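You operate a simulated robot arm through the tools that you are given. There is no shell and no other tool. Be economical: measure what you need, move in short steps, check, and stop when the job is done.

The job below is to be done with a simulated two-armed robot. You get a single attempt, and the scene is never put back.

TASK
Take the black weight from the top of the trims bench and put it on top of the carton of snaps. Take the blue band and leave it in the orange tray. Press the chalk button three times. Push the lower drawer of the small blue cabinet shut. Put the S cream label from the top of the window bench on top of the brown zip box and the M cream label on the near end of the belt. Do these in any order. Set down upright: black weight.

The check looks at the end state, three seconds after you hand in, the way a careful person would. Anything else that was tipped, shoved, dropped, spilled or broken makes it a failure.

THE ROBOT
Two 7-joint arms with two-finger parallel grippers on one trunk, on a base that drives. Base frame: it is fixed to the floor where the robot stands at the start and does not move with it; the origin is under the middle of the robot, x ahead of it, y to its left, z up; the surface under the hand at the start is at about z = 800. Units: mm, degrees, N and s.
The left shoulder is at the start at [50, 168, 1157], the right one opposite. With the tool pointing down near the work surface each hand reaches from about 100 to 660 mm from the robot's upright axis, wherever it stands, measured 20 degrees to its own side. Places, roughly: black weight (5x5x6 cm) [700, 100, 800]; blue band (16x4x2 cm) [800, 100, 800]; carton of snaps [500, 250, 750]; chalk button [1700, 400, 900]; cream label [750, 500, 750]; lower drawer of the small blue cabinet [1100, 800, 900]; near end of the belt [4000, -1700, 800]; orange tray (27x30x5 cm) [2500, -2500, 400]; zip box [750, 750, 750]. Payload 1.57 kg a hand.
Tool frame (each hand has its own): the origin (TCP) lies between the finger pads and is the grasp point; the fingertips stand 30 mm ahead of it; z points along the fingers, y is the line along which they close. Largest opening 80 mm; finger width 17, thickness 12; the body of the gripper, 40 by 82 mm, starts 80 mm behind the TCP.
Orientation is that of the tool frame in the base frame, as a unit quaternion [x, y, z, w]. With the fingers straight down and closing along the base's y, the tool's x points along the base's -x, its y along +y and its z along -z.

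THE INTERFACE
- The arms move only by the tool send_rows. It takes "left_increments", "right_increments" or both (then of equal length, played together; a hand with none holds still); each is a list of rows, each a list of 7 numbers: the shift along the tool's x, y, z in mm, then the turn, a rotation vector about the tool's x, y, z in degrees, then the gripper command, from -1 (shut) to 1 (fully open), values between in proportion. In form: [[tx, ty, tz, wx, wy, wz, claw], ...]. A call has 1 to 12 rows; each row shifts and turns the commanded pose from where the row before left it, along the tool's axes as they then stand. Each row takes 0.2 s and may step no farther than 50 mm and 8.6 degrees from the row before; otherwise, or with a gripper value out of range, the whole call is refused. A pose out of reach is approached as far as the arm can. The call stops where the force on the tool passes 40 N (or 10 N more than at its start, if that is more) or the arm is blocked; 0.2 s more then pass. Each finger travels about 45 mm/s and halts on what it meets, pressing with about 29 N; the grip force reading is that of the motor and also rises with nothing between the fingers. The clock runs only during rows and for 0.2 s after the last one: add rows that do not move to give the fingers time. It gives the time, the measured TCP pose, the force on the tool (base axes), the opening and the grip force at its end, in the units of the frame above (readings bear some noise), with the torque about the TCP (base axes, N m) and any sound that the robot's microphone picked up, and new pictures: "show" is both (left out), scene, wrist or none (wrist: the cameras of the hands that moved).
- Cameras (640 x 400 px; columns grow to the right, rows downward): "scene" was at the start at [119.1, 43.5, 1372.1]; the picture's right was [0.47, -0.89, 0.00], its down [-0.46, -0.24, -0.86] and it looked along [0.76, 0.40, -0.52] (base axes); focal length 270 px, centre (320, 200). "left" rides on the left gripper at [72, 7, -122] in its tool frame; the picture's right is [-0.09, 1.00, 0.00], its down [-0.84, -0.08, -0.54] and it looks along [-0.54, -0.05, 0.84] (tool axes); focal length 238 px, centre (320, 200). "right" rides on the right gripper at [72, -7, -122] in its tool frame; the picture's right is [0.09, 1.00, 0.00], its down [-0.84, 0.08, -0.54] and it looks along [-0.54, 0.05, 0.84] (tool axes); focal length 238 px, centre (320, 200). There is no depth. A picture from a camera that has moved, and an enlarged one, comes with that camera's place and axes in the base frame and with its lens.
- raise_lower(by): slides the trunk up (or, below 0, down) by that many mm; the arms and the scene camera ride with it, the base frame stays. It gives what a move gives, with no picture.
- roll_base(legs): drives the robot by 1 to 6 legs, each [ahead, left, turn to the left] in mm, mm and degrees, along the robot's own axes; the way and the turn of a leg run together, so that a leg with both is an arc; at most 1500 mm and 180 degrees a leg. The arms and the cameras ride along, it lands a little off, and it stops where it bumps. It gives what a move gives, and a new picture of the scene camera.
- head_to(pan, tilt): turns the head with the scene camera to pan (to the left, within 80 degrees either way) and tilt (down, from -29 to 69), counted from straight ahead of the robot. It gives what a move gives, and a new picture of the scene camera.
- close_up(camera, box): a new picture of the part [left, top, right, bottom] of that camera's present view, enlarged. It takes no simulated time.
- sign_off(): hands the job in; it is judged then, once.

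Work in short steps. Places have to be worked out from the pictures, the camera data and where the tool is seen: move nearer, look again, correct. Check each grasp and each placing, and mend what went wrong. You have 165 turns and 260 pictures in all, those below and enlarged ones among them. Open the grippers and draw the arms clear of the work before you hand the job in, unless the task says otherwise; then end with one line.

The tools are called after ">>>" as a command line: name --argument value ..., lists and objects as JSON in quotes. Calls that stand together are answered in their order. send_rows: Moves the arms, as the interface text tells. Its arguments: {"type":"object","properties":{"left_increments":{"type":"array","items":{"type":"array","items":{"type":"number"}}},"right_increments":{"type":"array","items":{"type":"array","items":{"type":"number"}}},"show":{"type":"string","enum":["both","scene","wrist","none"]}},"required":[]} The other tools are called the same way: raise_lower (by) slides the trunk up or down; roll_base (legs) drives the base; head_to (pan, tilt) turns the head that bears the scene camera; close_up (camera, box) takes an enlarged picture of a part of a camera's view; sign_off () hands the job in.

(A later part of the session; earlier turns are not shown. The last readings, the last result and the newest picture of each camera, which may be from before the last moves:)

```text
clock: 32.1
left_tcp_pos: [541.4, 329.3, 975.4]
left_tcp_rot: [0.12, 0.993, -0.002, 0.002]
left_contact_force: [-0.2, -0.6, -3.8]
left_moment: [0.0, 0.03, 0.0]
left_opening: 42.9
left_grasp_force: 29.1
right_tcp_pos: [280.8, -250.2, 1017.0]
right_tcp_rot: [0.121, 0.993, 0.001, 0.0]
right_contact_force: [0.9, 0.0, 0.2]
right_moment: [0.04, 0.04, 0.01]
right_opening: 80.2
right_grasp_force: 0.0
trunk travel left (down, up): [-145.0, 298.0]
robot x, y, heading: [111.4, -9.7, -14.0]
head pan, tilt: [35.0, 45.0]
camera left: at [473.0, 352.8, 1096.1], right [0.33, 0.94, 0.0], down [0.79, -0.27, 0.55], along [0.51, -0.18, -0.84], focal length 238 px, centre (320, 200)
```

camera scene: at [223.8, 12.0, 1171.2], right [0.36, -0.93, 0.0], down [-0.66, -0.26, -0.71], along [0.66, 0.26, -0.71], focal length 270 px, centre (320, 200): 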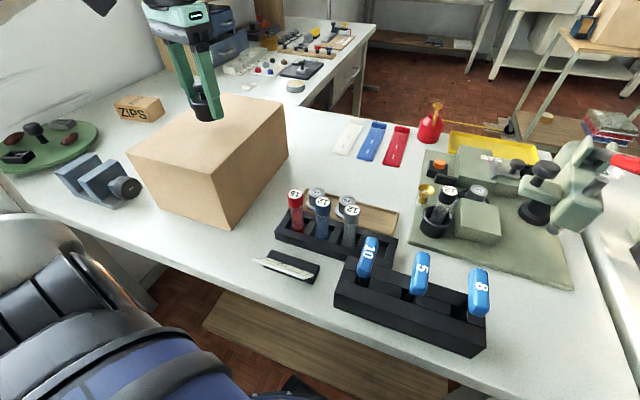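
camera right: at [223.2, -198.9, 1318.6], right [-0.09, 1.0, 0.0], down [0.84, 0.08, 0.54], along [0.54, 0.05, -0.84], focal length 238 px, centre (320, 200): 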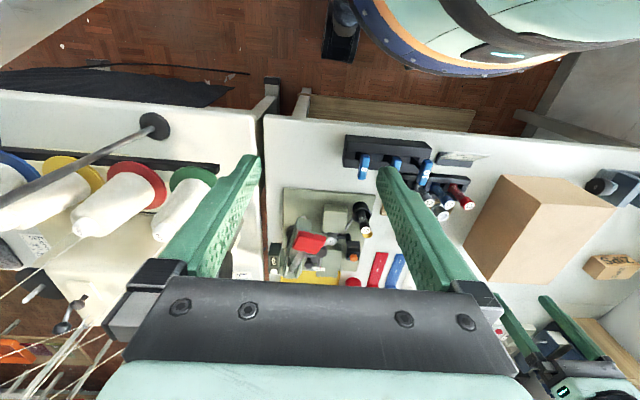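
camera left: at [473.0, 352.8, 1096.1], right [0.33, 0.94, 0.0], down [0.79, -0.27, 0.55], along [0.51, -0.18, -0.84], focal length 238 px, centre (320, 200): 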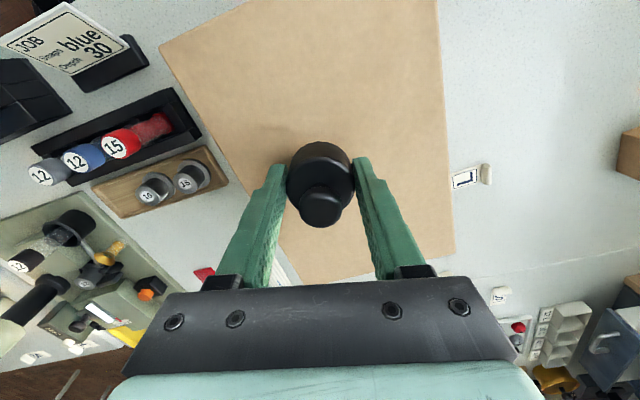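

>>> send_rows --left_increments '[[0, 0, 2, 0, 0, 0, -1], [0, 0, 2, 0, 0, 0, -1]]' --show "none"

>>> send_rows --left_increments '[[0, 0, 2, 0, 0, 0, -1], [0, 0, 2, 0, 0, 0, -1]]' --show "none"

>>> close_up --camera "scene" --box '[120, 40, 300, 160]'

```text
clock: 32.7
left_tcp_pos: [542.1, 329.3, 970.2]
left_tcp_rot: [0.12, 0.993, -0.002, 0.002]
left_contact_force: [0.2, -0.4, -3.7]
left_moment: [-0.02, 0.0, -0.02]
left_opening: 43.4
left_grasp_force: 29.6
right_tcp_pos: [281.3, -250.7, 1017.1]
right_tcp_rot: [0.121, 0.993, 0.001, 0.0]
right_contact_force: [-0.4, -0.6, 0.5]
right_moment: [0.01, -0.02, 0.02]
right_opening: 79.7
right_grasp_force: 0.1
trunk travel left (down, up): [-145.0, 298.0]
robot x, y, heading: [108.8, -9.0, -13.6]
head pan, tilt: [35.0, 45.0]
```

```text
clock: 33.3
left_tcp_pos: [541.6, 328.7, 967.1]
left_tcp_rot: [0.119, 0.993, -0.002, 0.001]
left_contact_force: [0.7, -0.6, -2.0]
left_moment: [-0.02, 0.01, -0.01]
left_opening: 42.9
left_grasp_force: 29.0
right_tcp_pos: [281.0, -249.6, 1017.1]
right_tcp_rot: [0.121, 0.993, 0.0, 0.0]
right_contact_force: [0.1, 0.6, -0.7]
right_moment: [-0.02, 0.0, 0.03]
right_opening: 79.9
right_grasp_force: 0.1
trunk travel left (down, up): [-145.0, 298.0]
robot x, y, heading: [110.2, -10.7, -13.6]
head pan, tilt: [35.0, 45.0]
```

```text
3.33 times, centred on (210, 100) of scene
camera zoom: at [223.8, 12.0, 1171.2], right [0.36, -0.93, 0.0], down [-0.66, -0.26, -0.71], along [0.66, 0.26, -0.71], focal length 899 px, centre (687, 533)
```

zoom: 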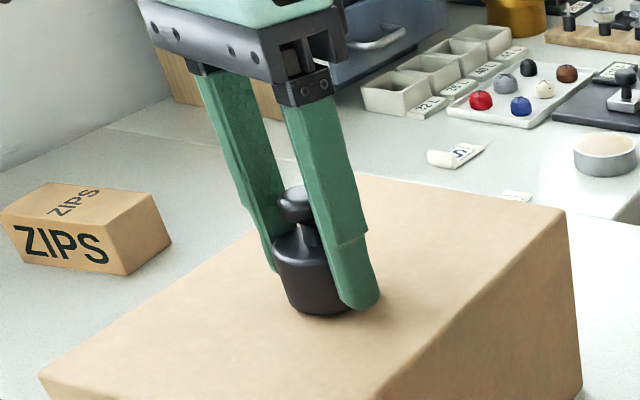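

Load is coming off; 1.5 mm more and release, then rise.

>>> send_rows --left_increments '[[0, 0, 1.5, 0, 0, 0, -1], [0, 0, 0, 0, 0, 0, -0.3], [0, 0, 0, 0, 0, 0, 0.3], [0, 0, 0, 0, 0, 0, 1], [0, 0, 0, 0, 0, 0, 1]]' --show "scene"

>>> send_rows --left_increments '[[0, 0, -15, 0, 0, 0, 1], [0, 0, -30, 0, 0, 0, 1], [0, 0, -45, 0, 0, 0, 1]]' --show "both"

```text
clock: 34.5
left_tcp_pos: [541.6, 329.4, 965.5]
left_tcp_rot: [0.121, 0.993, -0.001, 0.002]
left_contact_force: [1.3, 0.8, -0.1]
left_moment: [-0.01, 0.04, 0.0]
left_opening: 80.2
left_grasp_force: 0.1
right_tcp_pos: [281.7, -250.6, 1016.6]
right_tcp_rot: [0.121, 0.993, 0.0, 0.001]
right_contact_force: [-1.1, 0.0, -0.4]
right_moment: [0.0, -0.03, 0.02]
right_opening: 79.9
right_grasp_force: 0.0
trunk travel left (down, up): [-145.0, 298.0]
robot x, y, heading: [108.3, -7.3, -14.0]
head pan, tilt: [35.0, 45.0]
camera scene: at [223.6, 11.9, 1171.3], right [0.36, -0.93, 0.0], down [-0.66, -0.26, -0.71], along [0.66, 0.26, -0.71], focal length 270 px, centre (320, 200)
```

scene: 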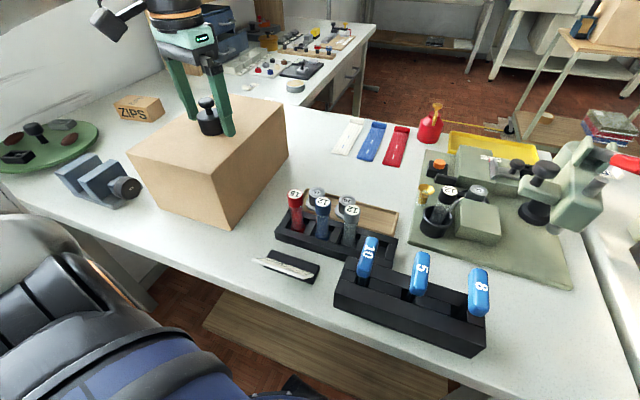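

```text
clock: 35.3
left_tcp_pos: [540.6, 328.5, 1055.9]
left_tcp_rot: [0.12, 0.993, -0.003, 0.002]
left_contact_force: [-0.6, -1.0, -0.1]
left_moment: [0.0, 0.0, -0.02]
left_opening: 80.3
left_grasp_force: 0.0
right_tcp_pos: [281.1, -249.6, 1015.9]
right_tcp_rot: [0.121, 0.993, 0.002, 0.001]
right_contact_force: [0.0, 0.2, 0.0]
right_moment: [-0.01, 0.03, -0.02]
right_opening: 80.3
right_grasp_force: 0.0
trunk travel left (down, up): [-145.0, 298.0]
robot x, y, heading: [113.7, -12.5, -13.9]
head pan, tilt: [35.0, 45.0]
camera scene: at [223.5, 11.6, 1171.2], right [0.36, -0.93, 0.0], down [-0.66, -0.26, -0.71], along [0.66, 0.26, -0.71], focal length 270 px, centre (320, 200)
camera left: at [472.0, 352.7, 1175.8], right [0.33, 0.94, 0.0], down [0.79, -0.27, 0.55], along [0.51, -0.18, -0.84], focal length 238 px, centre (320, 200)
```

scene: 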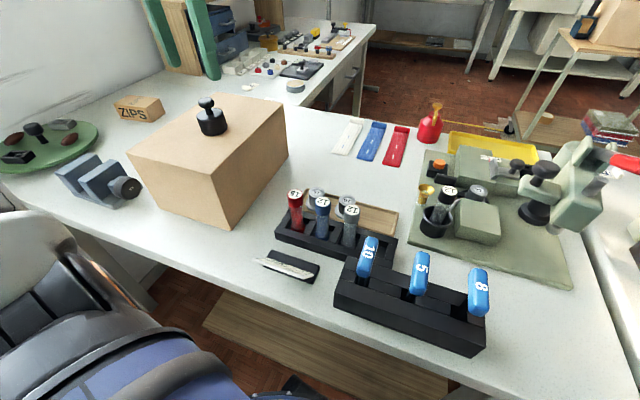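
left: 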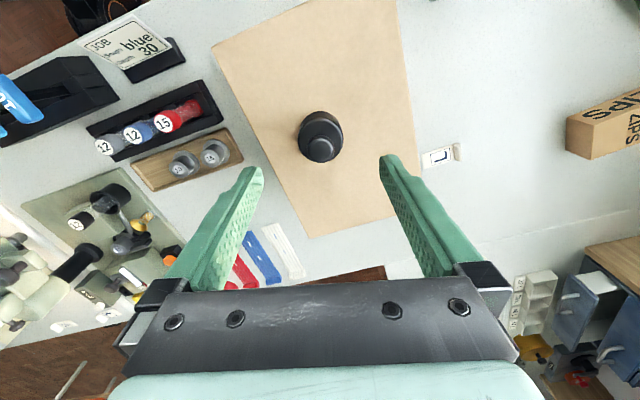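

The weight stands upright on the carton. Now retract the left hand into a compact pose before driving around to the aisle side.

>>> send_rows --left_increments '[[0, 0, -40, 0, 0, 0, 1], [0, 0, -40, 0, 0, 0, 1], [20, -30, 0, 0, 0, 0, 1], [20, -30, 0, 0, 0, 0, 1], [20, -30, 0, 0, 0, 0, 1], [20, -30, 0, 0, 0, 0, 1], [0, -30, 0, 0, 0, 0, 1], [0, -30, 0, 0, 0, 0, 1]]' --show "none"

>>> roll_base --legs '[[-500, 0, 0], [0, 0, -76]]'

>>> head_to --pan 0 --tilt 25

```text
clock: 37.1
left_tcp_pos: [421.2, 173.0, 1135.5]
left_tcp_rot: [0.12, 0.993, -0.002, 0.001]
left_contact_force: [-0.2, 0.0, -0.3]
left_moment: [0.01, -0.03, 0.0]
left_opening: 79.9
left_grasp_force: 0.1
right_tcp_pos: [280.8, -249.6, 1018.1]
right_tcp_rot: [0.122, 0.993, 0.0, 0.0]
right_contact_force: [0.4, 0.0, -0.4]
right_moment: [0.0, -0.01, 0.03]
right_opening: 80.0
right_grasp_force: 0.0
trunk travel left (down, up): [-145.0, 298.0]
robot x, y, heading: [109.6, -12.6, -13.7]
head pan, tilt: [35.0, 45.0]
```

```text
clock: 43.3
left_tcp_pos: [-117.9, -148.2, 1134.8]
left_tcp_rot: [0.705, 0.709, -0.003, 0.001]
left_contact_force: [0.4, -0.8, 0.0]
left_moment: [0.0, -0.01, 0.01]
left_opening: 80.1
left_grasp_force: 0.0
right_tcp_pos: [-564.3, -116.1, 1017.5]
right_tcp_rot: [0.706, 0.708, 0.001, 0.001]
right_contact_force: [0.4, -0.1, 0.2]
right_moment: [0.0, -0.02, 0.02]
right_opening: 80.2
right_grasp_force: 0.1
trunk travel left (down, up): [-145.0, 298.0]
robot x, y, heading: [-373.0, 112.7, -89.9]
head pan, tilt: [35.0, 45.0]
camera scene: at [-326.4, 4.6, 1171.3], right [-0.82, -0.58, 0.0], down [-0.41, 0.58, -0.71], along [0.41, -0.58, -0.71], focal length 270 px, centre (320, 200)
```

scene: 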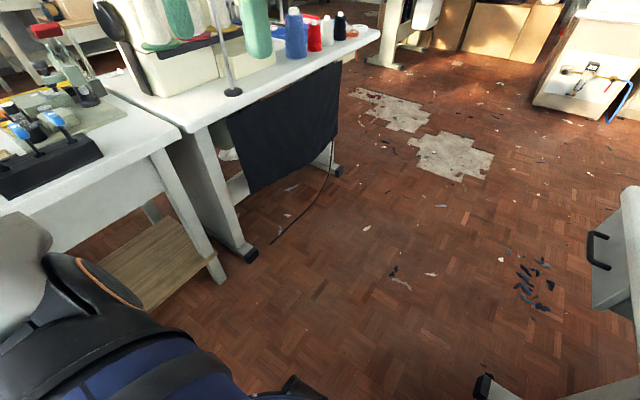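

```text
clock: 44.3
left_tcp_pos: [-118.6, -148.9, 1135.5]
left_tcp_rot: [0.705, 0.709, -0.002, -0.001]
left_contact_force: [-0.1, 0.5, -0.2]
left_moment: [-0.04, -0.04, -0.02]
left_opening: 79.8
left_grasp_force: 0.1
right_tcp_pos: [-564.7, -115.9, 1016.9]
right_tcp_rot: [0.706, 0.708, 0.0, 0.001]
right_contact_force: [0.0, 0.3, -0.2]
right_moment: [-0.01, -0.02, 0.01]
right_opening: 79.9
right_grasp_force: 0.0
trunk travel left (down, up): [-145.0, 298.0]
robot x, y, heading: [-375.9, 107.9, -89.7]
head pan, tilt: [0.0, 25.0]
camera scene: at [-372.8, -21.1, 1201.8], right [-1.0, -0.01, 0.0], down [0.0, 0.42, -0.91], along [0.01, -0.91, -0.42], focal length 270 px, centre (320, 200)
```

scene: 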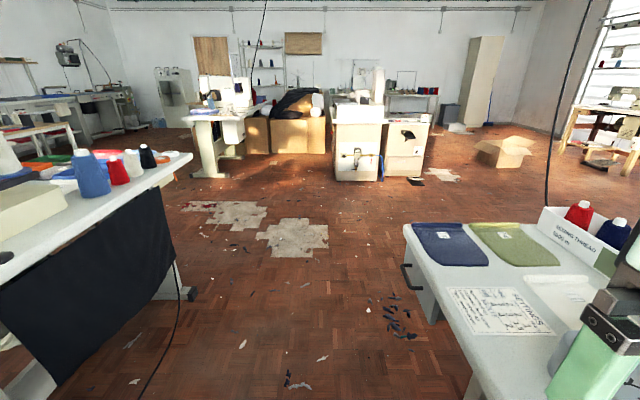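

Corridor ahead is clear: tables at x>340 on the left and a desk at x<-600 on the right. I'll centre and drive down past the sewing table, then turn.

>>> roll_base --legs '[[0, 190, 0], [1000, 0, 0], [1050, 0, 0], [0, 0, 90]]'

```text
clock: 60.2
left_tcp_pos: [80.5, -1662.7, 1135.1]
left_tcp_rot: [-0.014, 1.0, -0.002, 0.002]
left_contact_force: [1.2, 0.8, -0.6]
left_moment: [0.02, -0.01, -0.01]
left_opening: 80.2
left_grasp_force: 0.1
right_tcp_pos: [57.4, -2108.1, 1017.1]
right_tcp_rot: [-0.012, 1.0, 0.001, 0.001]
right_contact_force: [0.3, 0.5, -0.4]
right_moment: [0.01, 0.0, 0.0]
right_opening: 80.1
right_grasp_force: 0.0
trunk travel left (down, up): [-145.0, 298.0]
robot x, y, heading: [-171.9, -1922.0, 1.4]
head pan, tilt: [0.0, 25.0]
camera scene: at [-40.6, -1916.5, 1201.8], right [0.03, -1.0, 0.0], down [-0.42, -0.01, -0.91], along [0.91, 0.02, -0.42], focal length 270 px, centre (320, 200)
```

scene: 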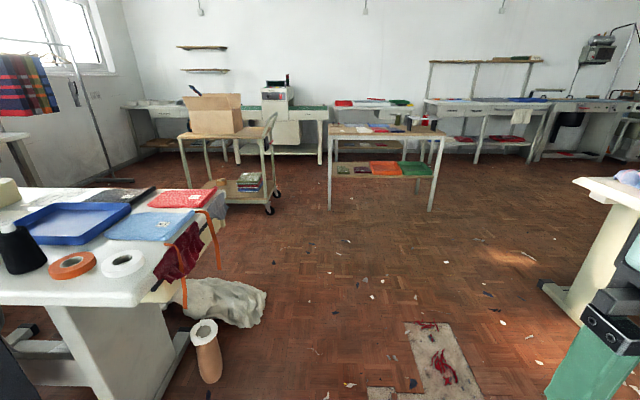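

Lane is clear; the orange tray appears on the lower shelf at (2450,-2480). I shift right a bit, drive on to x≈1350 and turn left to face the aisle.

>>> roll_base --legs '[[0, -130, 0], [1500, 0, 0], [60, 0, 0], [0, 0, 88]]'

```text
clock: 73.4
left_tcp_pos: [1170.6, -1755.0, 1134.8]
left_tcp_rot: [-0.698, 0.716, 0.0, 0.002]
left_contact_force: [0.1, -0.1, -0.2]
left_moment: [0.04, 0.01, 0.0]
left_opening: 79.9
left_grasp_force: 0.1
right_tcp_pos: [1613.7, -1800.2, 1017.5]
right_tcp_rot: [-0.699, 0.716, 0.001, 0.0]
right_contact_force: [0.8, -0.1, -0.1]
right_moment: [0.02, 0.0, 0.0]
right_opening: 80.2
right_grasp_force: 0.1
trunk travel left (down, up): [-145.0, 298.0]
robot x, y, heading: [1414.5, -2017.8, 88.5]
head pan, tilt: [0.0, 25.0]
camera scene: at [1418.5, -1886.0, 1201.8], right [1.0, -0.02, 0.0], down [-0.01, -0.42, -0.91], along [0.02, 0.91, -0.42], focal length 270 px, centre (320, 200)
```

scene: 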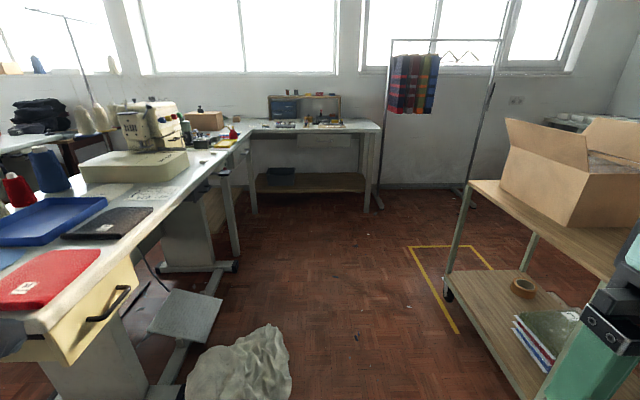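

The window bench is ahead. Lane between cloth (x<1300) and cart (x>2140): shift right to x≈1650 and go up the aisle.

>>> roll_base --legs '[[0, -240, 0], [1000, 0, 0], [700, 0, 0]]'

>>> head_to --pan 25 --tilt 35

```text
clock: 84.4
left_tcp_pos: [1449.2, -63.3, 1134.7]
left_tcp_rot: [-0.701, 0.714, 0.001, 0.003]
left_contact_force: [-0.4, 0.4, 0.4]
left_moment: [-0.02, 0.04, -0.03]
left_opening: 79.9
left_grasp_force: 0.0
right_tcp_pos: [1892.7, -106.8, 1017.0]
right_tcp_rot: [-0.7, 0.714, 0.001, 0.0]
right_contact_force: [1.1, 0.4, -0.1]
right_moment: [-0.01, 0.01, -0.01]
right_opening: 80.1
right_grasp_force: 0.1
trunk travel left (down, up): [-145.0, 298.0]
robot x, y, heading: [1696.9, -325.0, 89.0]
head pan, tilt: [0.0, 25.0]
camera scene: at [1698.8, -193.8, 1201.8], right [1.0, -0.02, 0.0], down [-0.01, -0.42, -0.91], along [0.02, 0.91, -0.42], focal length 270 px, centre (320, 200)
```

scene: 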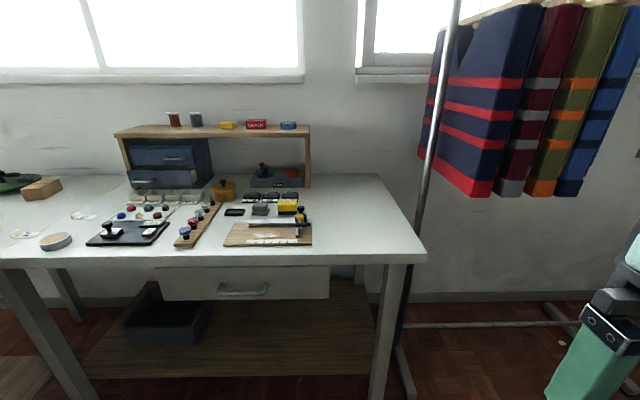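

```text
clock: 85.3
left_tcp_pos: [1448.7, -63.3, 1134.7]
left_tcp_rot: [-0.7, 0.714, 0.0, 0.002]
left_contact_force: [-0.1, -0.2, 0.6]
left_moment: [-0.04, -0.03, -0.01]
left_opening: 80.1
left_grasp_force: 0.1
right_tcp_pos: [1893.9, -106.8, 1017.2]
right_tcp_rot: [-0.7, 0.714, 0.001, 0.0]
right_contact_force: [0.8, 0.4, -0.2]
right_moment: [-0.02, 0.02, 0.01]
right_opening: 80.2
right_grasp_force: 0.0
trunk travel left (down, up): [-145.0, 298.0]
robot x, y, heading: [1700.1, -329.3, 89.0]
head pan, tilt: [25.0, 35.0]
camera scene: at [1661.4, -205.5, 1186.1], right [0.91, 0.4, 0.0], down [0.23, -0.52, -0.82], along [-0.33, 0.75, -0.57], focal length 270 px, centre (320, 200)
```

scene: 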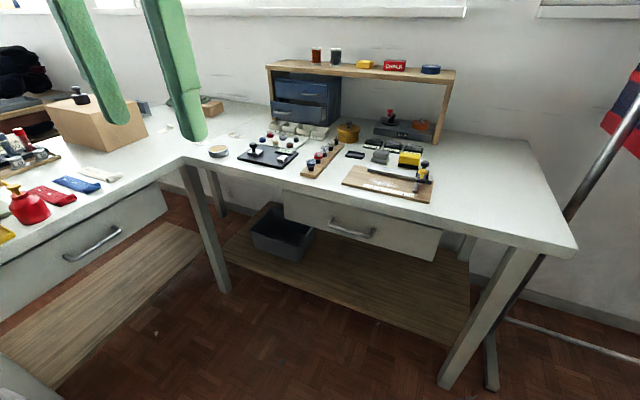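

Zoom in on the bench items to identify the chalk button, drawer and labels.

>>> close_up --camera "scene" --box '[220, 100, 460, 210]'

>>> close_up --camera "scene" --box '[180, 90, 280, 170]'

```text
2.67 times, centred on (340, 155) of scene
camera zoom: at [1661.4, -205.5, 1186.1], right [0.91, 0.4, 0.0], down [0.23, -0.52, -0.82], along [-0.33, 0.75, -0.57], focal length 720 px, centre (267, 320)
```

zoom: 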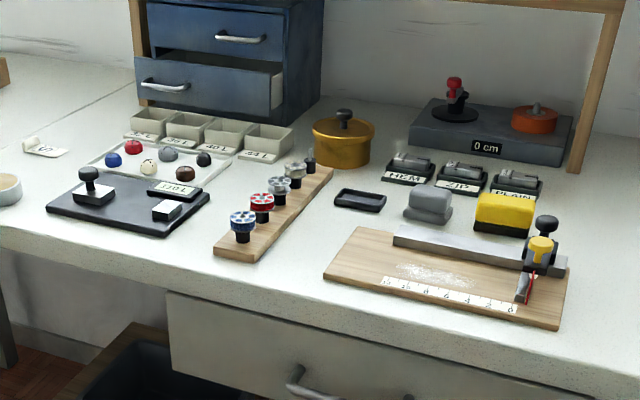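

```text
5.00 times, centred on (230, 130) of scene
camera zoom: at [1661.4, -205.5, 1186.1], right [0.91, 0.4, 0.0], down [0.23, -0.52, -0.82], along [-0.33, 0.75, -0.57], focal length 1349 px, centre (770, 550)
```

zoom: 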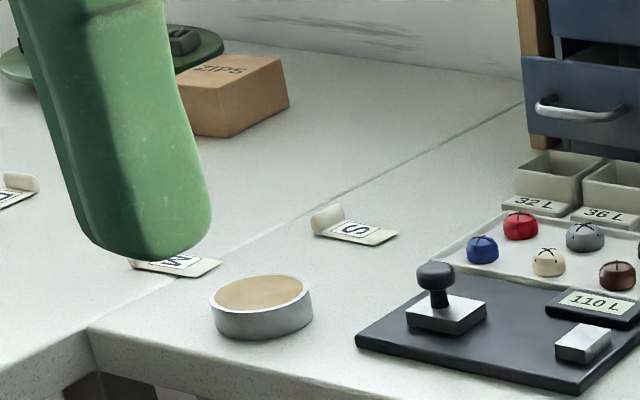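

The chalk button is likely on the chalk-marking head on the wood board near (1656, 400). Drive nearer and look.

>>> roll_base --legs '[[170, 120, 0]]'

>>> head_to --pan -5 --tilt 45

>>> close_up --camera "scene" --box '[250, 60, 450, 185]'

```text
clock: 87.0
left_tcp_pos: [1334.0, 111.1, 1135.6]
left_tcp_rot: [-0.699, 0.715, 0.0, 0.003]
left_contact_force: [-0.2, -0.4, -0.8]
left_moment: [-0.01, -0.01, -0.02]
left_opening: 80.3
left_grasp_force: 0.1
right_tcp_pos: [1778.9, 66.3, 1016.1]
right_tcp_rot: [-0.699, 0.715, 0.002, 0.0]
right_contact_force: [-0.1, -0.2, 0.6]
right_moment: [-0.01, 0.0, -0.03]
right_opening: 80.0
right_grasp_force: 0.1
trunk travel left (down, up): [-145.0, 298.0]
robot x, y, heading: [1582.6, -152.1, 88.9]
head pan, tilt: [25.0, 35.0]
camera scene: at [1546.0, -31.6, 1186.0], right [0.92, 0.4, 0.0], down [0.23, -0.53, -0.82], along [-0.33, 0.75, -0.57], focal length 270 px, centre (320, 200)
```

scene: 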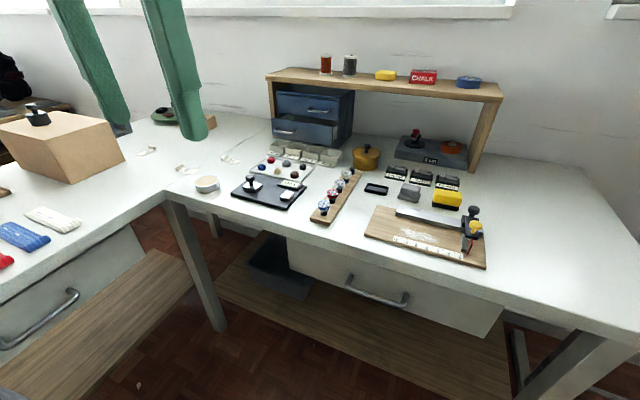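

```text
clock: 87.9
left_tcp_pos: [1334.2, 110.3, 1135.0]
left_tcp_rot: [-0.699, 0.715, 0.001, 0.003]
left_contact_force: [-0.3, -0.1, 0.6]
left_moment: [-0.01, 0.0, 0.02]
left_opening: 80.0
left_grasp_force: 0.0
right_tcp_pos: [1778.0, 66.0, 1018.1]
right_tcp_rot: [-0.698, 0.716, 0.002, -0.001]
right_contact_force: [0.4, 0.1, -0.1]
right_moment: [0.01, 0.03, -0.02]
right_opening: 80.0
right_grasp_force: 0.1
trunk travel left (down, up): [-145.0, 298.0]
robot x, y, heading: [1580.8, -152.5, 88.7]
head pan, tilt: [-5.0, 45.0]
camera scene: at [1590.5, -31.5, 1171.3], right [0.99, -0.11, 0.0], down [-0.08, -0.7, -0.71], along [0.08, 0.7, -0.71], focal length 270 px, centre (320, 200)
```

scene: 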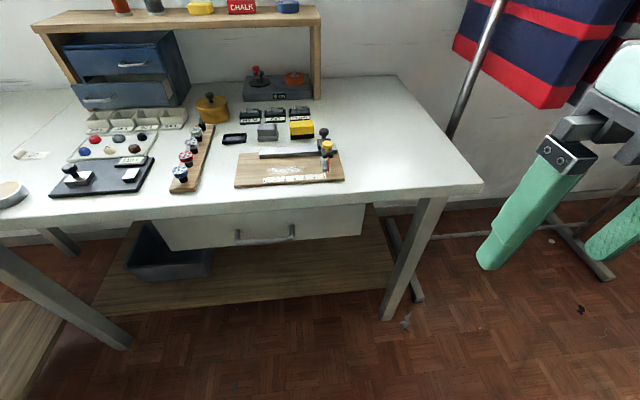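

```text
3.20 times, centred on (350, 122) of scene
camera zoom: at [1590.5, -31.5, 1171.3], right [0.99, -0.11, 0.0], down [-0.08, -0.7, -0.71], along [0.08, 0.7, -0.71], focal length 864 px, centre (224, 448)
```

zoom: 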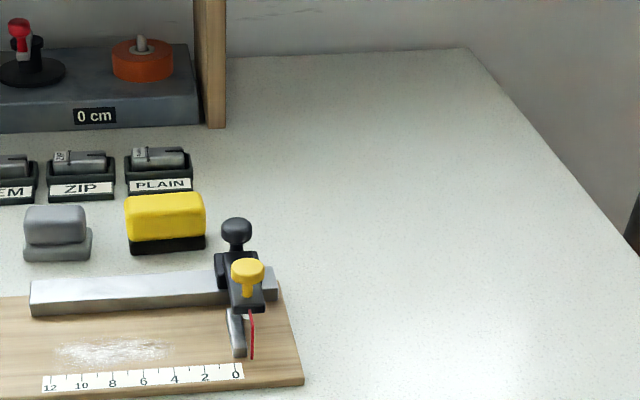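

The yellow-capped plunger on the chalk carriage is the chalk button, at ≈(1655, 424, top 872). Reposition for a comfortable right-arm reach.

>>> roll_base --legs '[[110, 100, 0]]'

>>> send_rows --right_increments '[[-30, 5, 0, 0, 0, 0, -1], [-30, 5, 0, 0, 0, 0, -1], [-30, 5, 0, 0, 0, 0, -1], [-30, 5, 0, 0, 0, 0, -1], [-30, 5, 0, 0, 0, 0, -1], [-20, 0, 0, 0, 0, 0, -1]]'

```text
clock: 89.5
left_tcp_pos: [1237.5, 223.8, 1135.4]
left_tcp_rot: [-0.699, 0.715, 0.001, 0.003]
left_contact_force: [0.0, -0.8, 0.0]
left_moment: [0.0, 0.0, -0.02]
left_opening: 80.3
left_grasp_force: 0.1
right_tcp_pos: [1681.8, 178.8, 1016.8]
right_tcp_rot: [-0.699, 0.716, 0.002, 0.001]
right_contact_force: [-0.3, 0.5, -0.3]
right_moment: [-0.03, 0.0, 0.01]
right_opening: 79.9
right_grasp_force: 0.0
trunk travel left (down, up): [-145.0, 298.0]
robot x, y, heading: [1484.2, -38.3, 88.8]
head pan, tilt: [-5.0, 45.0]
camera scene: at [1493.6, 81.4, 1171.2], right [0.99, -0.11, 0.0], down [-0.08, -0.7, -0.71], along [0.08, 0.7, -0.71], focal length 270 px, centre (320, 200)
```

scene: 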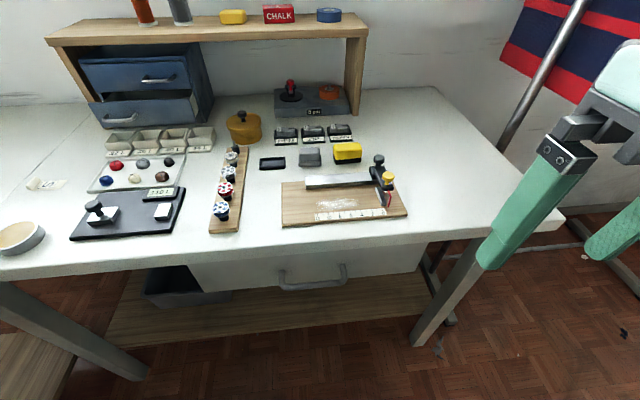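

```text
clock: 90.9
left_tcp_pos: [1237.8, 223.8, 1135.0]
left_tcp_rot: [-0.699, 0.715, 0.0, 0.003]
left_contact_force: [-0.7, 0.0, 0.0]
left_moment: [0.01, -0.03, 0.03]
left_opening: 79.9
left_grasp_force: 0.1
right_tcp_pos: [1662.3, 349.4, 1016.5]
right_tcp_rot: [-0.699, 0.715, 0.0, 0.0]
right_contact_force: [-0.2, -1.6, 0.2]
right_moment: [0.0, 0.02, -0.02]
right_opening: 0.0
right_grasp_force: 21.5
trunk travel left (down, up): [-145.0, 298.0]
robot x, y, heading: [1484.6, -38.2, 88.6]
head pan, tilt: [-5.0, 45.0]
camera scene: at [1493.8, 81.3, 1171.2], right [0.99, -0.11, 0.0], down [-0.08, -0.7, -0.71], along [0.08, 0.7, -0.71], focal length 270 px, centre (320, 200)
camera right: at [1667.3, 278.3, 1138.3], right [-1.0, -0.07, 0.0], down [-0.06, 0.84, 0.54], along [-0.04, 0.54, -0.84], focal length 238 px, centre (320, 200)
```

scene: 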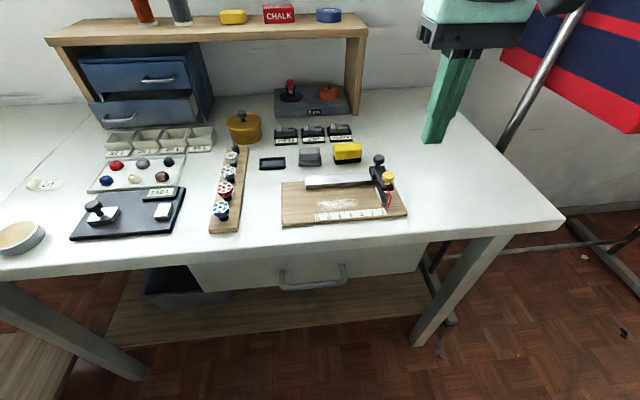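
right: 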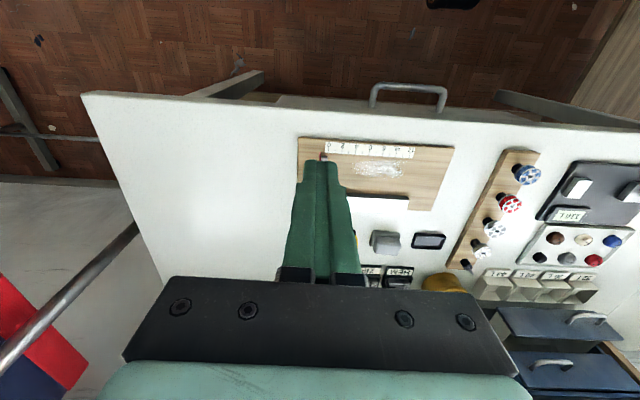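

Move above the yellow cap, tips ~35 mm above it.

>>> send_rows --right_increments '[[-24, 3, 20, 0, 0, 0, -1], [-24, 3, 20, 0, 0, 0, -1], [-23, 3, 20, 0, 0, 0, -1], [0, 0, 16, 0, 0, 0, -1]]'

>>> close_up --camera "scene" --box '[330, 110, 450, 220]'

```text
clock: 91.9
left_tcp_pos: [1238.2, 223.7, 1136.6]
left_tcp_rot: [-0.699, 0.715, 0.001, 0.004]
left_contact_force: [0.0, 0.2, 0.2]
left_moment: [0.0, 0.02, 0.01]
left_opening: 80.1
left_grasp_force: 0.0
right_tcp_pos: [1654.6, 421.0, 941.6]
right_tcp_rot: [-0.699, 0.715, 0.001, 0.0]
right_contact_force: [0.0, -0.5, 0.5]
right_moment: [0.01, 0.01, -0.01]
right_opening: 0.1
right_grasp_force: 22.1
trunk travel left (down, up): [-145.0, 298.0]
robot x, y, heading: [1485.2, -40.5, 88.4]
head pan, tilt: [-5.0, 45.0]
camera scene: at [1493.8, 81.3, 1171.3], right [0.99, -0.11, 0.0], down [-0.08, -0.7, -0.71], along [0.08, 0.7, -0.71], focal length 270 px, centre (320, 200)
camera right: at [1660.1, 349.6, 1062.8], right [-1.0, -0.07, 0.0], down [-0.06, 0.84, 0.54], along [-0.04, 0.54, -0.84], focal length 238 px, centre (320, 200)
```

scene: 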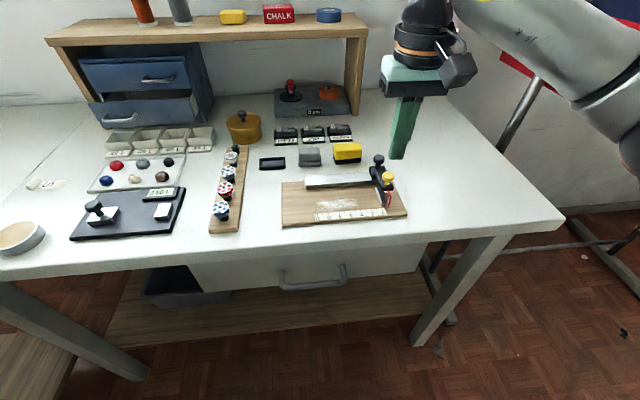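
right: 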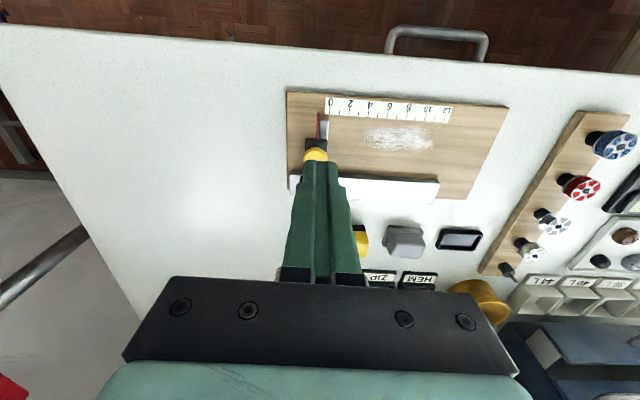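

```text
3.64 times, centred on (390, 165) of scene
camera zoom: at [1493.8, 81.3, 1171.3], right [0.99, -0.11, 0.0], down [-0.08, -0.7, -0.71], along [0.08, 0.7, -0.71], focal length 981 px, centre (66, 327)
```

zoom: 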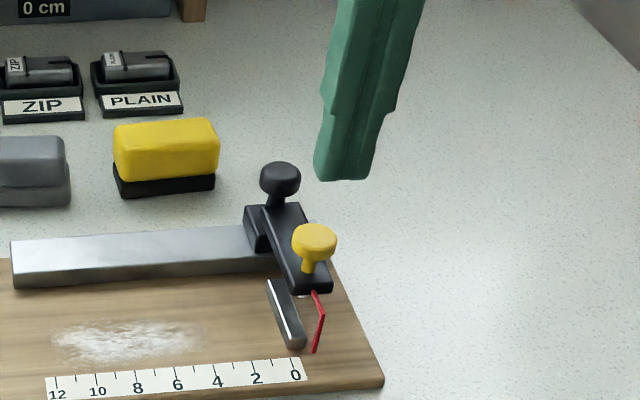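

Cap at (1655, 427, 871); black knob is 26 mm behind. I go to y=424 and descend to just above.

>>> send_rows --right_increments '[[-3, 0, 12, 0, 0, 0, -1], [0, 0, 12, 0, 0, 0, -1], [0, 0, 10, 0, 0, 0, -1]]' --show "wrist"

>>> close_up --camera "scene" --box '[350, 130, 430, 210]'

```text
clock: 92.7
left_tcp_pos: [1236.8, 223.5, 1135.4]
left_tcp_rot: [-0.699, 0.715, 0.001, 0.003]
left_contact_force: [0.1, -0.6, -0.6]
left_moment: [0.03, 0.0, -0.02]
left_opening: 79.8
left_grasp_force: 0.1
right_tcp_pos: [1654.6, 424.3, 907.5]
right_tcp_rot: [-0.698, 0.716, 0.001, 0.0]
right_contact_force: [0.7, 0.3, -0.2]
right_moment: [0.03, 0.0, -0.01]
right_opening: 0.1
right_grasp_force: 21.1
trunk travel left (down, up): [-145.0, 298.0]
robot x, y, heading: [1485.7, -42.4, 88.8]
head pan, tilt: [-5.0, 45.0]
camera right: at [1660.1, 352.4, 1029.1], right [-1.0, -0.07, 0.0], down [-0.06, 0.84, 0.54], along [-0.04, 0.54, -0.84], focal length 238 px, centre (320, 200)
```

right: 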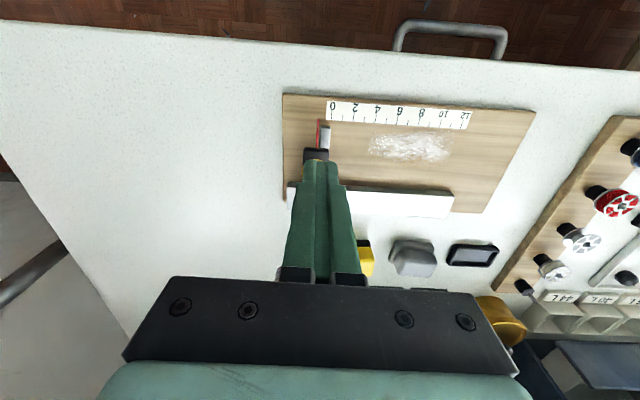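

```text
5.00 times, centred on (390, 170) of scene
camera zoom: at [1493.8, 81.2, 1171.3], right [0.99, -0.11, 0.0], down [-0.08, -0.7, -0.71], along [0.08, 0.7, -0.71], focal length 1349 px, centre (-30, 350)
```

zoom: 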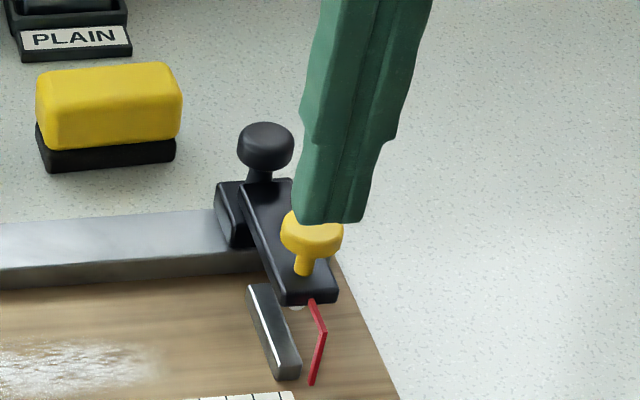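

Just above the cap; shift 4 mm left and press slowly to learn contact height.

>>> send_rows --right_increments '[[0, 4, 0, 0, 0, 0, -1], [0, 0, 3, 0, 0, 0, -1], [0, 0, 3, 0, 0, 0, -1]]' --show "none"

>>> send_rows --right_increments '[[0, 0, 3, 0, 0, 0, -1]]' --show "none"

>>> close_up --camera "scene" --box '[350, 130, 430, 210]'

```text
clock: 93.5
left_tcp_pos: [1237.3, 222.7, 1135.7]
left_tcp_rot: [-0.699, 0.715, 0.0, 0.003]
left_contact_force: [0.6, -0.4, -0.6]
left_moment: [-0.02, -0.03, -0.05]
left_opening: 80.1
left_grasp_force: 0.1
right_tcp_pos: [1649.5, 423.4, 901.6]
right_tcp_rot: [-0.699, 0.715, 0.002, 0.0]
right_contact_force: [0.8, -0.3, -0.4]
right_moment: [0.0, -0.01, -0.01]
right_opening: 0.0
right_grasp_force: 21.1
trunk travel left (down, up): [-145.0, 298.0]
robot x, y, heading: [1482.5, -41.0, 88.8]
head pan, tilt: [-5.0, 45.0]
```

```text
clock: 93.9
left_tcp_pos: [1237.1, 222.9, 1135.2]
left_tcp_rot: [-0.698, 0.716, 0.001, 0.003]
left_contact_force: [-0.5, -0.4, -0.2]
left_moment: [0.01, 0.0, 0.0]
left_opening: 80.0
left_grasp_force: 0.1
right_tcp_pos: [1649.9, 423.5, 899.0]
right_tcp_rot: [-0.698, 0.716, 0.001, 0.0]
right_contact_force: [-0.4, 0.2, 0.7]
right_moment: [0.01, -0.01, 0.0]
right_opening: 0.0
right_grasp_force: 21.3
trunk travel left (down, up): [-145.0, 298.0]
robot x, y, heading: [1483.5, -43.9, 88.6]
head pan, tilt: [-5.0, 45.0]
```

```text
5.00 times, centred on (390, 170) of scene
camera zoom: at [1493.8, 81.2, 1171.3], right [0.99, -0.11, 0.0], down [-0.08, -0.7, -0.71], along [0.08, 0.7, -0.71], focal length 1349 px, centre (-30, 350)
```

zoom: 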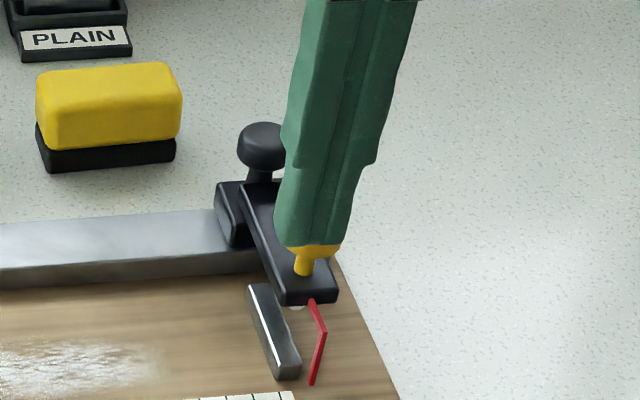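

>>> send_rows --right_increments '[[0, 0, 3, 0, 0, 0, -1], [0, 0, 2, 0, 0, 0, -1]]' --show "none"

>>> send_rows --right_increments '[[0, 0, 2, 0, 0, 0, -1], [0, 0, 2, 0, 0, 0, -1]]' --show "none"

>>> close_up --camera "scene" --box '[350, 130, 430, 210]'

```text
clock: 94.5
left_tcp_pos: [1238.9, 223.4, 1136.1]
left_tcp_rot: [-0.699, 0.715, 0.0, 0.003]
left_contact_force: [0.5, -0.3, 0.3]
left_moment: [-0.01, -0.03, -0.01]
left_opening: 80.0
left_grasp_force: 0.1
right_tcp_pos: [1650.3, 424.2, 893.4]
right_tcp_rot: [-0.698, 0.716, 0.001, 0.0]
right_contact_force: [0.1, -0.5, -0.2]
right_moment: [0.01, 0.03, 0.01]
right_opening: 0.0
right_grasp_force: 21.4
trunk travel left (down, up): [-145.0, 298.0]
robot x, y, heading: [1484.7, -40.6, 88.7]
head pan, tilt: [-5.0, 45.0]
```

```text
clock: 95.1
left_tcp_pos: [1237.9, 222.9, 1134.7]
left_tcp_rot: [-0.699, 0.715, 0.001, 0.003]
left_contact_force: [-0.4, -0.4, 1.1]
left_moment: [-0.01, -0.02, 0.02]
left_opening: 80.1
left_grasp_force: 0.0
right_tcp_pos: [1650.1, 422.8, 888.8]
right_tcp_rot: [-0.699, 0.716, 0.001, 0.0]
right_contact_force: [0.2, 0.3, 1.5]
right_moment: [0.0, -0.05, -0.04]
right_opening: 0.0
right_grasp_force: 21.3
trunk travel left (down, up): [-145.0, 298.0]
robot x, y, heading: [1483.2, -38.0, 88.7]
head pan, tilt: [-5.0, 45.0]
```

```text
5.00 times, centred on (390, 170) of scene
camera zoom: at [1493.8, 81.2, 1171.3], right [0.99, -0.11, 0.0], down [-0.08, -0.7, -0.71], along [0.08, 0.7, -0.71], focal length 1349 px, centre (-30, 350)
```

zoom: 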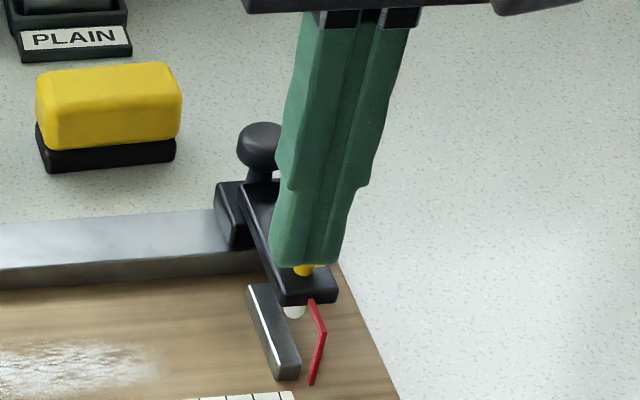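

The plunger is moving (chalk tip emerging). Continue until it bottoms out.

>>> send_rows --right_increments '[[0, 0, 2, 0, 0, 0, -1], [0, 0, 2, 0, 0, 0, -1]]' --show "none"

>>> send_rows --right_increments '[[0, 0, 2, 0, 0, 0, -1], [0, 0, 1.5, 0, 0, 0, -1]]' --show "none"

>>> close_up --camera "scene" --box '[350, 130, 430, 210]'

```text
clock: 95.7
left_tcp_pos: [1238.5, 223.4, 1135.3]
left_tcp_rot: [-0.699, 0.715, 0.001, 0.003]
left_contact_force: [-0.4, -0.4, 0.4]
left_moment: [0.01, 0.0, 0.0]
left_opening: 80.1
left_grasp_force: 0.0
right_tcp_pos: [1649.6, 424.2, 885.5]
right_tcp_rot: [-0.699, 0.715, 0.001, 0.0]
right_contact_force: [0.2, 1.0, 1.2]
right_moment: [0.03, -0.01, 0.01]
right_opening: 0.1
right_grasp_force: 21.0
trunk travel left (down, up): [-145.0, 298.0]
robot x, y, heading: [1481.3, -39.6, 88.7]
head pan, tilt: [-5.0, 45.0]
heard: click
```

```text
clock: 96.3
left_tcp_pos: [1237.6, 222.8, 1136.3]
left_tcp_rot: [-0.699, 0.715, 0.001, 0.003]
left_contact_force: [-1.0, -0.1, -0.3]
left_moment: [-0.02, -0.01, 0.01]
left_opening: 79.9
left_grasp_force: 0.1
right_tcp_pos: [1649.4, 423.6, 882.2]
right_tcp_rot: [-0.699, 0.715, 0.0, -0.001]
right_contact_force: [-0.1, -1.4, 3.0]
right_moment: [-0.03, -0.03, 0.0]
right_opening: 0.1
right_grasp_force: 20.8
trunk travel left (down, up): [-145.0, 298.0]
robot x, y, heading: [1481.5, -44.5, 88.8]
head pan, tilt: [-5.0, 45.0]
```

```text
5.00 times, centred on (390, 170) of scene
camera zoom: at [1493.7, 80.9, 1171.3], right [0.99, -0.11, 0.0], down [-0.08, -0.7, -0.71], along [0.08, 0.7, -0.71], focal length 1349 px, centre (-30, 350)
```

zoom: 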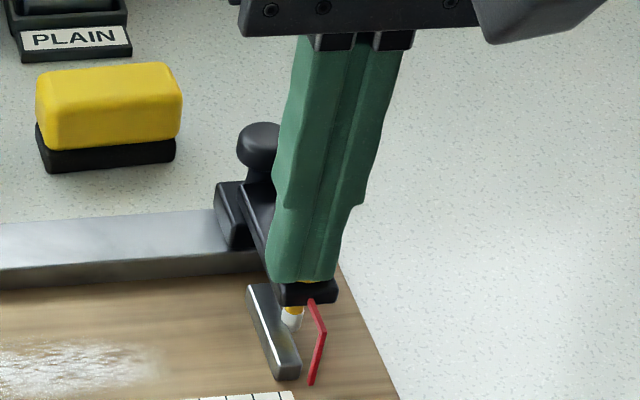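

Click heard: press 1. Rise to release and press a second time.

>>> send_rows --right_increments '[[0, 0, -9, 0, 0, 0, -1], [0, 0, -9, 0, 0, 0, -1], [0, 0, 0, 0, 0, 0, -1], [0, 0, 0, 0, 0, 0, -1]]' --show "none"

>>> close_up --camera "scene" --box '[350, 130, 430, 210]'

>>> send_rows --right_increments '[[0, 0, 6, 0, 0, 0, -1], [0, 0, 6, 0, 0, 0, -1], [0, 0, 6, 0, 0, 0, -1], [0, 0, 0, 0, 0, 0, -1]]' --show "none"

```text
clock: 97.3
left_tcp_pos: [1237.7, 223.1, 1135.1]
left_tcp_rot: [-0.699, 0.715, 0.0, 0.003]
left_contact_force: [-0.7, -1.3, 0.2]
left_moment: [-0.01, -0.02, 0.02]
left_opening: 80.0
left_grasp_force: 0.1
right_tcp_pos: [1649.8, 425.5, 898.0]
right_tcp_rot: [-0.698, 0.716, 0.001, 0.001]
right_contact_force: [0.2, 0.0, 0.1]
right_moment: [0.05, -0.01, 0.03]
right_opening: 0.0
right_grasp_force: 21.3
trunk travel left (down, up): [-145.0, 298.0]
robot x, y, heading: [1488.3, -40.8, 88.9]
head pan, tilt: [-5.0, 45.0]
```

```text
5.00 times, centred on (390, 170) of scene
camera zoom: at [1493.8, 81.2, 1171.3], right [0.99, -0.11, 0.0], down [-0.08, -0.7, -0.71], along [0.08, 0.7, -0.71], focal length 1349 px, centre (-30, 350)
```

zoom: 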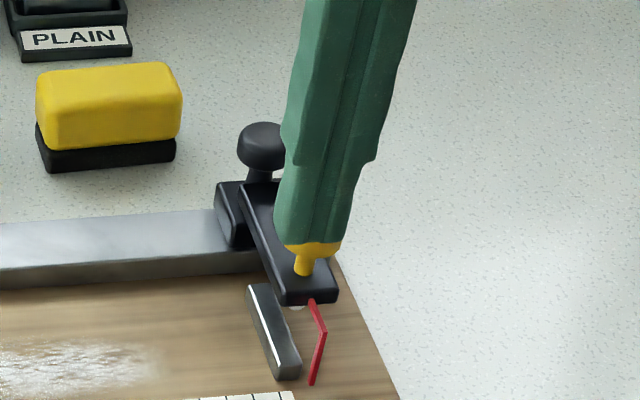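

```text
clock: 98.3
left_tcp_pos: [1236.3, 224.1, 1135.2]
left_tcp_rot: [-0.699, 0.715, 0.0, 0.002]
left_contact_force: [0.2, -0.4, -0.6]
left_moment: [-0.01, 0.0, -0.02]
left_opening: 79.8
left_grasp_force: 0.1
right_tcp_pos: [1649.8, 424.2, 881.9]
right_tcp_rot: [-0.698, 0.716, 0.001, 0.0]
right_contact_force: [-0.2, 1.6, 3.0]
right_moment: [0.05, -0.02, -0.02]
right_opening: 0.0
right_grasp_force: 21.2
trunk travel left (down, up): [-145.0, 298.0]
robot x, y, heading: [1484.2, -40.3, 88.5]
head pan, tilt: [-5.0, 45.0]
heard: click
```

Second click. Release and press the third time.

>>> send_rows --right_increments '[[0, 0, -9, 0, 0, 0, -1], [0, 0, -9, 0, 0, 0, -1], [0, 0, 0, 0, 0, 0, -1], [0, 0, 0, 0, 0, 0, -1]]' --show "none"

>>> send_rows --right_increments '[[0, 0, 6, 0, 0, 0, -1], [0, 0, 6, 0, 0, 0, -1], [0, 0, 6, 0, 0, 0, -1], [0, 0, 0, 0, 0, 0, -1]]' --show "none"

>>> send_rows --right_increments '[[0, 0, -9, 0, 0, 0, -1], [0, 0, -9, 0, 0, 0, -1], [0, 0, -40, 0, 0, 0, -1], [20, 0, -40, 0, 0, 0, -1], [40, 0, -10, 0, 0, 0, -1], [45, 0, 0, 0, 0, 0, -1], [45, 0, 0, 0, 0, 0, 0], [45, 0, 0, 0, 0, 0, 1]]' --show "scene"

>>> close_up --camera "scene" --box '[260, 110, 430, 230]'

```text
clock: 99.3
left_tcp_pos: [1237.4, 224.4, 1135.4]
left_tcp_rot: [-0.699, 0.715, 0.0, 0.002]
left_contact_force: [-0.4, -0.6, 0.1]
left_moment: [-0.02, 0.01, -0.01]
left_opening: 79.8
left_grasp_force: 0.0
right_tcp_pos: [1650.7, 423.8, 900.1]
right_tcp_rot: [-0.698, 0.716, 0.002, -0.001]
right_contact_force: [-0.7, 0.2, -0.3]
right_moment: [-0.01, 0.0, 0.0]
right_opening: 0.0
right_grasp_force: 20.9
trunk travel left (down, up): [-145.0, 298.0]
robot x, y, heading: [1482.7, -40.3, 88.8]
head pan, tilt: [-5.0, 45.0]
```

```text
clock: 100.3
left_tcp_pos: [1237.9, 223.5, 1134.9]
left_tcp_rot: [-0.699, 0.715, 0.001, 0.003]
left_contact_force: [-0.3, 0.4, 0.3]
left_moment: [0.01, 0.0, -0.03]
left_opening: 79.9
left_grasp_force: 0.1
right_tcp_pos: [1649.1, 423.8, 881.7]
right_tcp_rot: [-0.699, 0.715, 0.001, 0.0]
right_contact_force: [0.5, 1.4, 2.4]
right_moment: [0.03, -0.03, -0.01]
right_opening: 0.0
right_grasp_force: 21.2
trunk travel left (down, up): [-145.0, 298.0]
robot x, y, heading: [1485.1, -40.8, 88.8]
head pan, tilt: [-5.0, 45.0]
heard: click
```

```text
clock: 102.1
left_tcp_pos: [1237.8, 222.7, 1135.4]
left_tcp_rot: [-0.699, 0.715, 0.0, 0.003]
left_contact_force: [-0.4, 0.3, 0.8]
left_moment: [0.02, 0.02, -0.02]
left_opening: 79.9
left_grasp_force: 0.1
right_tcp_pos: [1647.1, 227.4, 990.0]
right_tcp_rot: [-0.698, 0.716, 0.0, 0.001]
right_contact_force: [-0.7, -0.4, -0.2]
right_moment: [-0.01, 0.0, -0.01]
right_opening: 47.9
right_grasp_force: 0.0
trunk travel left (down, up): [-145.0, 298.0]
robot x, y, heading: [1480.2, -43.6, 88.8]
head pan, tilt: [-5.0, 45.0]
camera scene: at [1493.7, 81.1, 1171.3], right [0.99, -0.11, 0.0], down [-0.08, -0.7, -0.71], along [0.08, 0.7, -0.71], focal length 270 px, centre (320, 200)
```

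scene: 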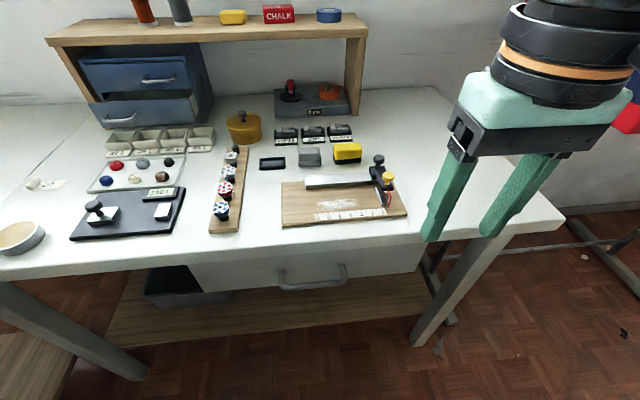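

```text
3.33 times, centred on (345, 170) of scene
camera zoom: at [1493.7, 81.1, 1171.3], right [0.99, -0.11, 0.0], down [-0.08, -0.7, -0.71], along [0.08, 0.7, -0.71], focal length 899 px, centre (237, 300)
```

zoom: 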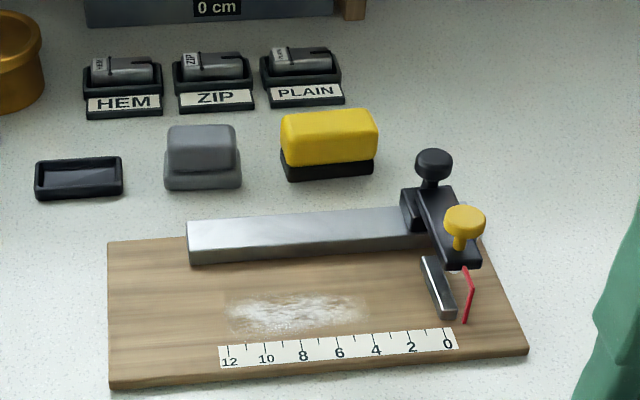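

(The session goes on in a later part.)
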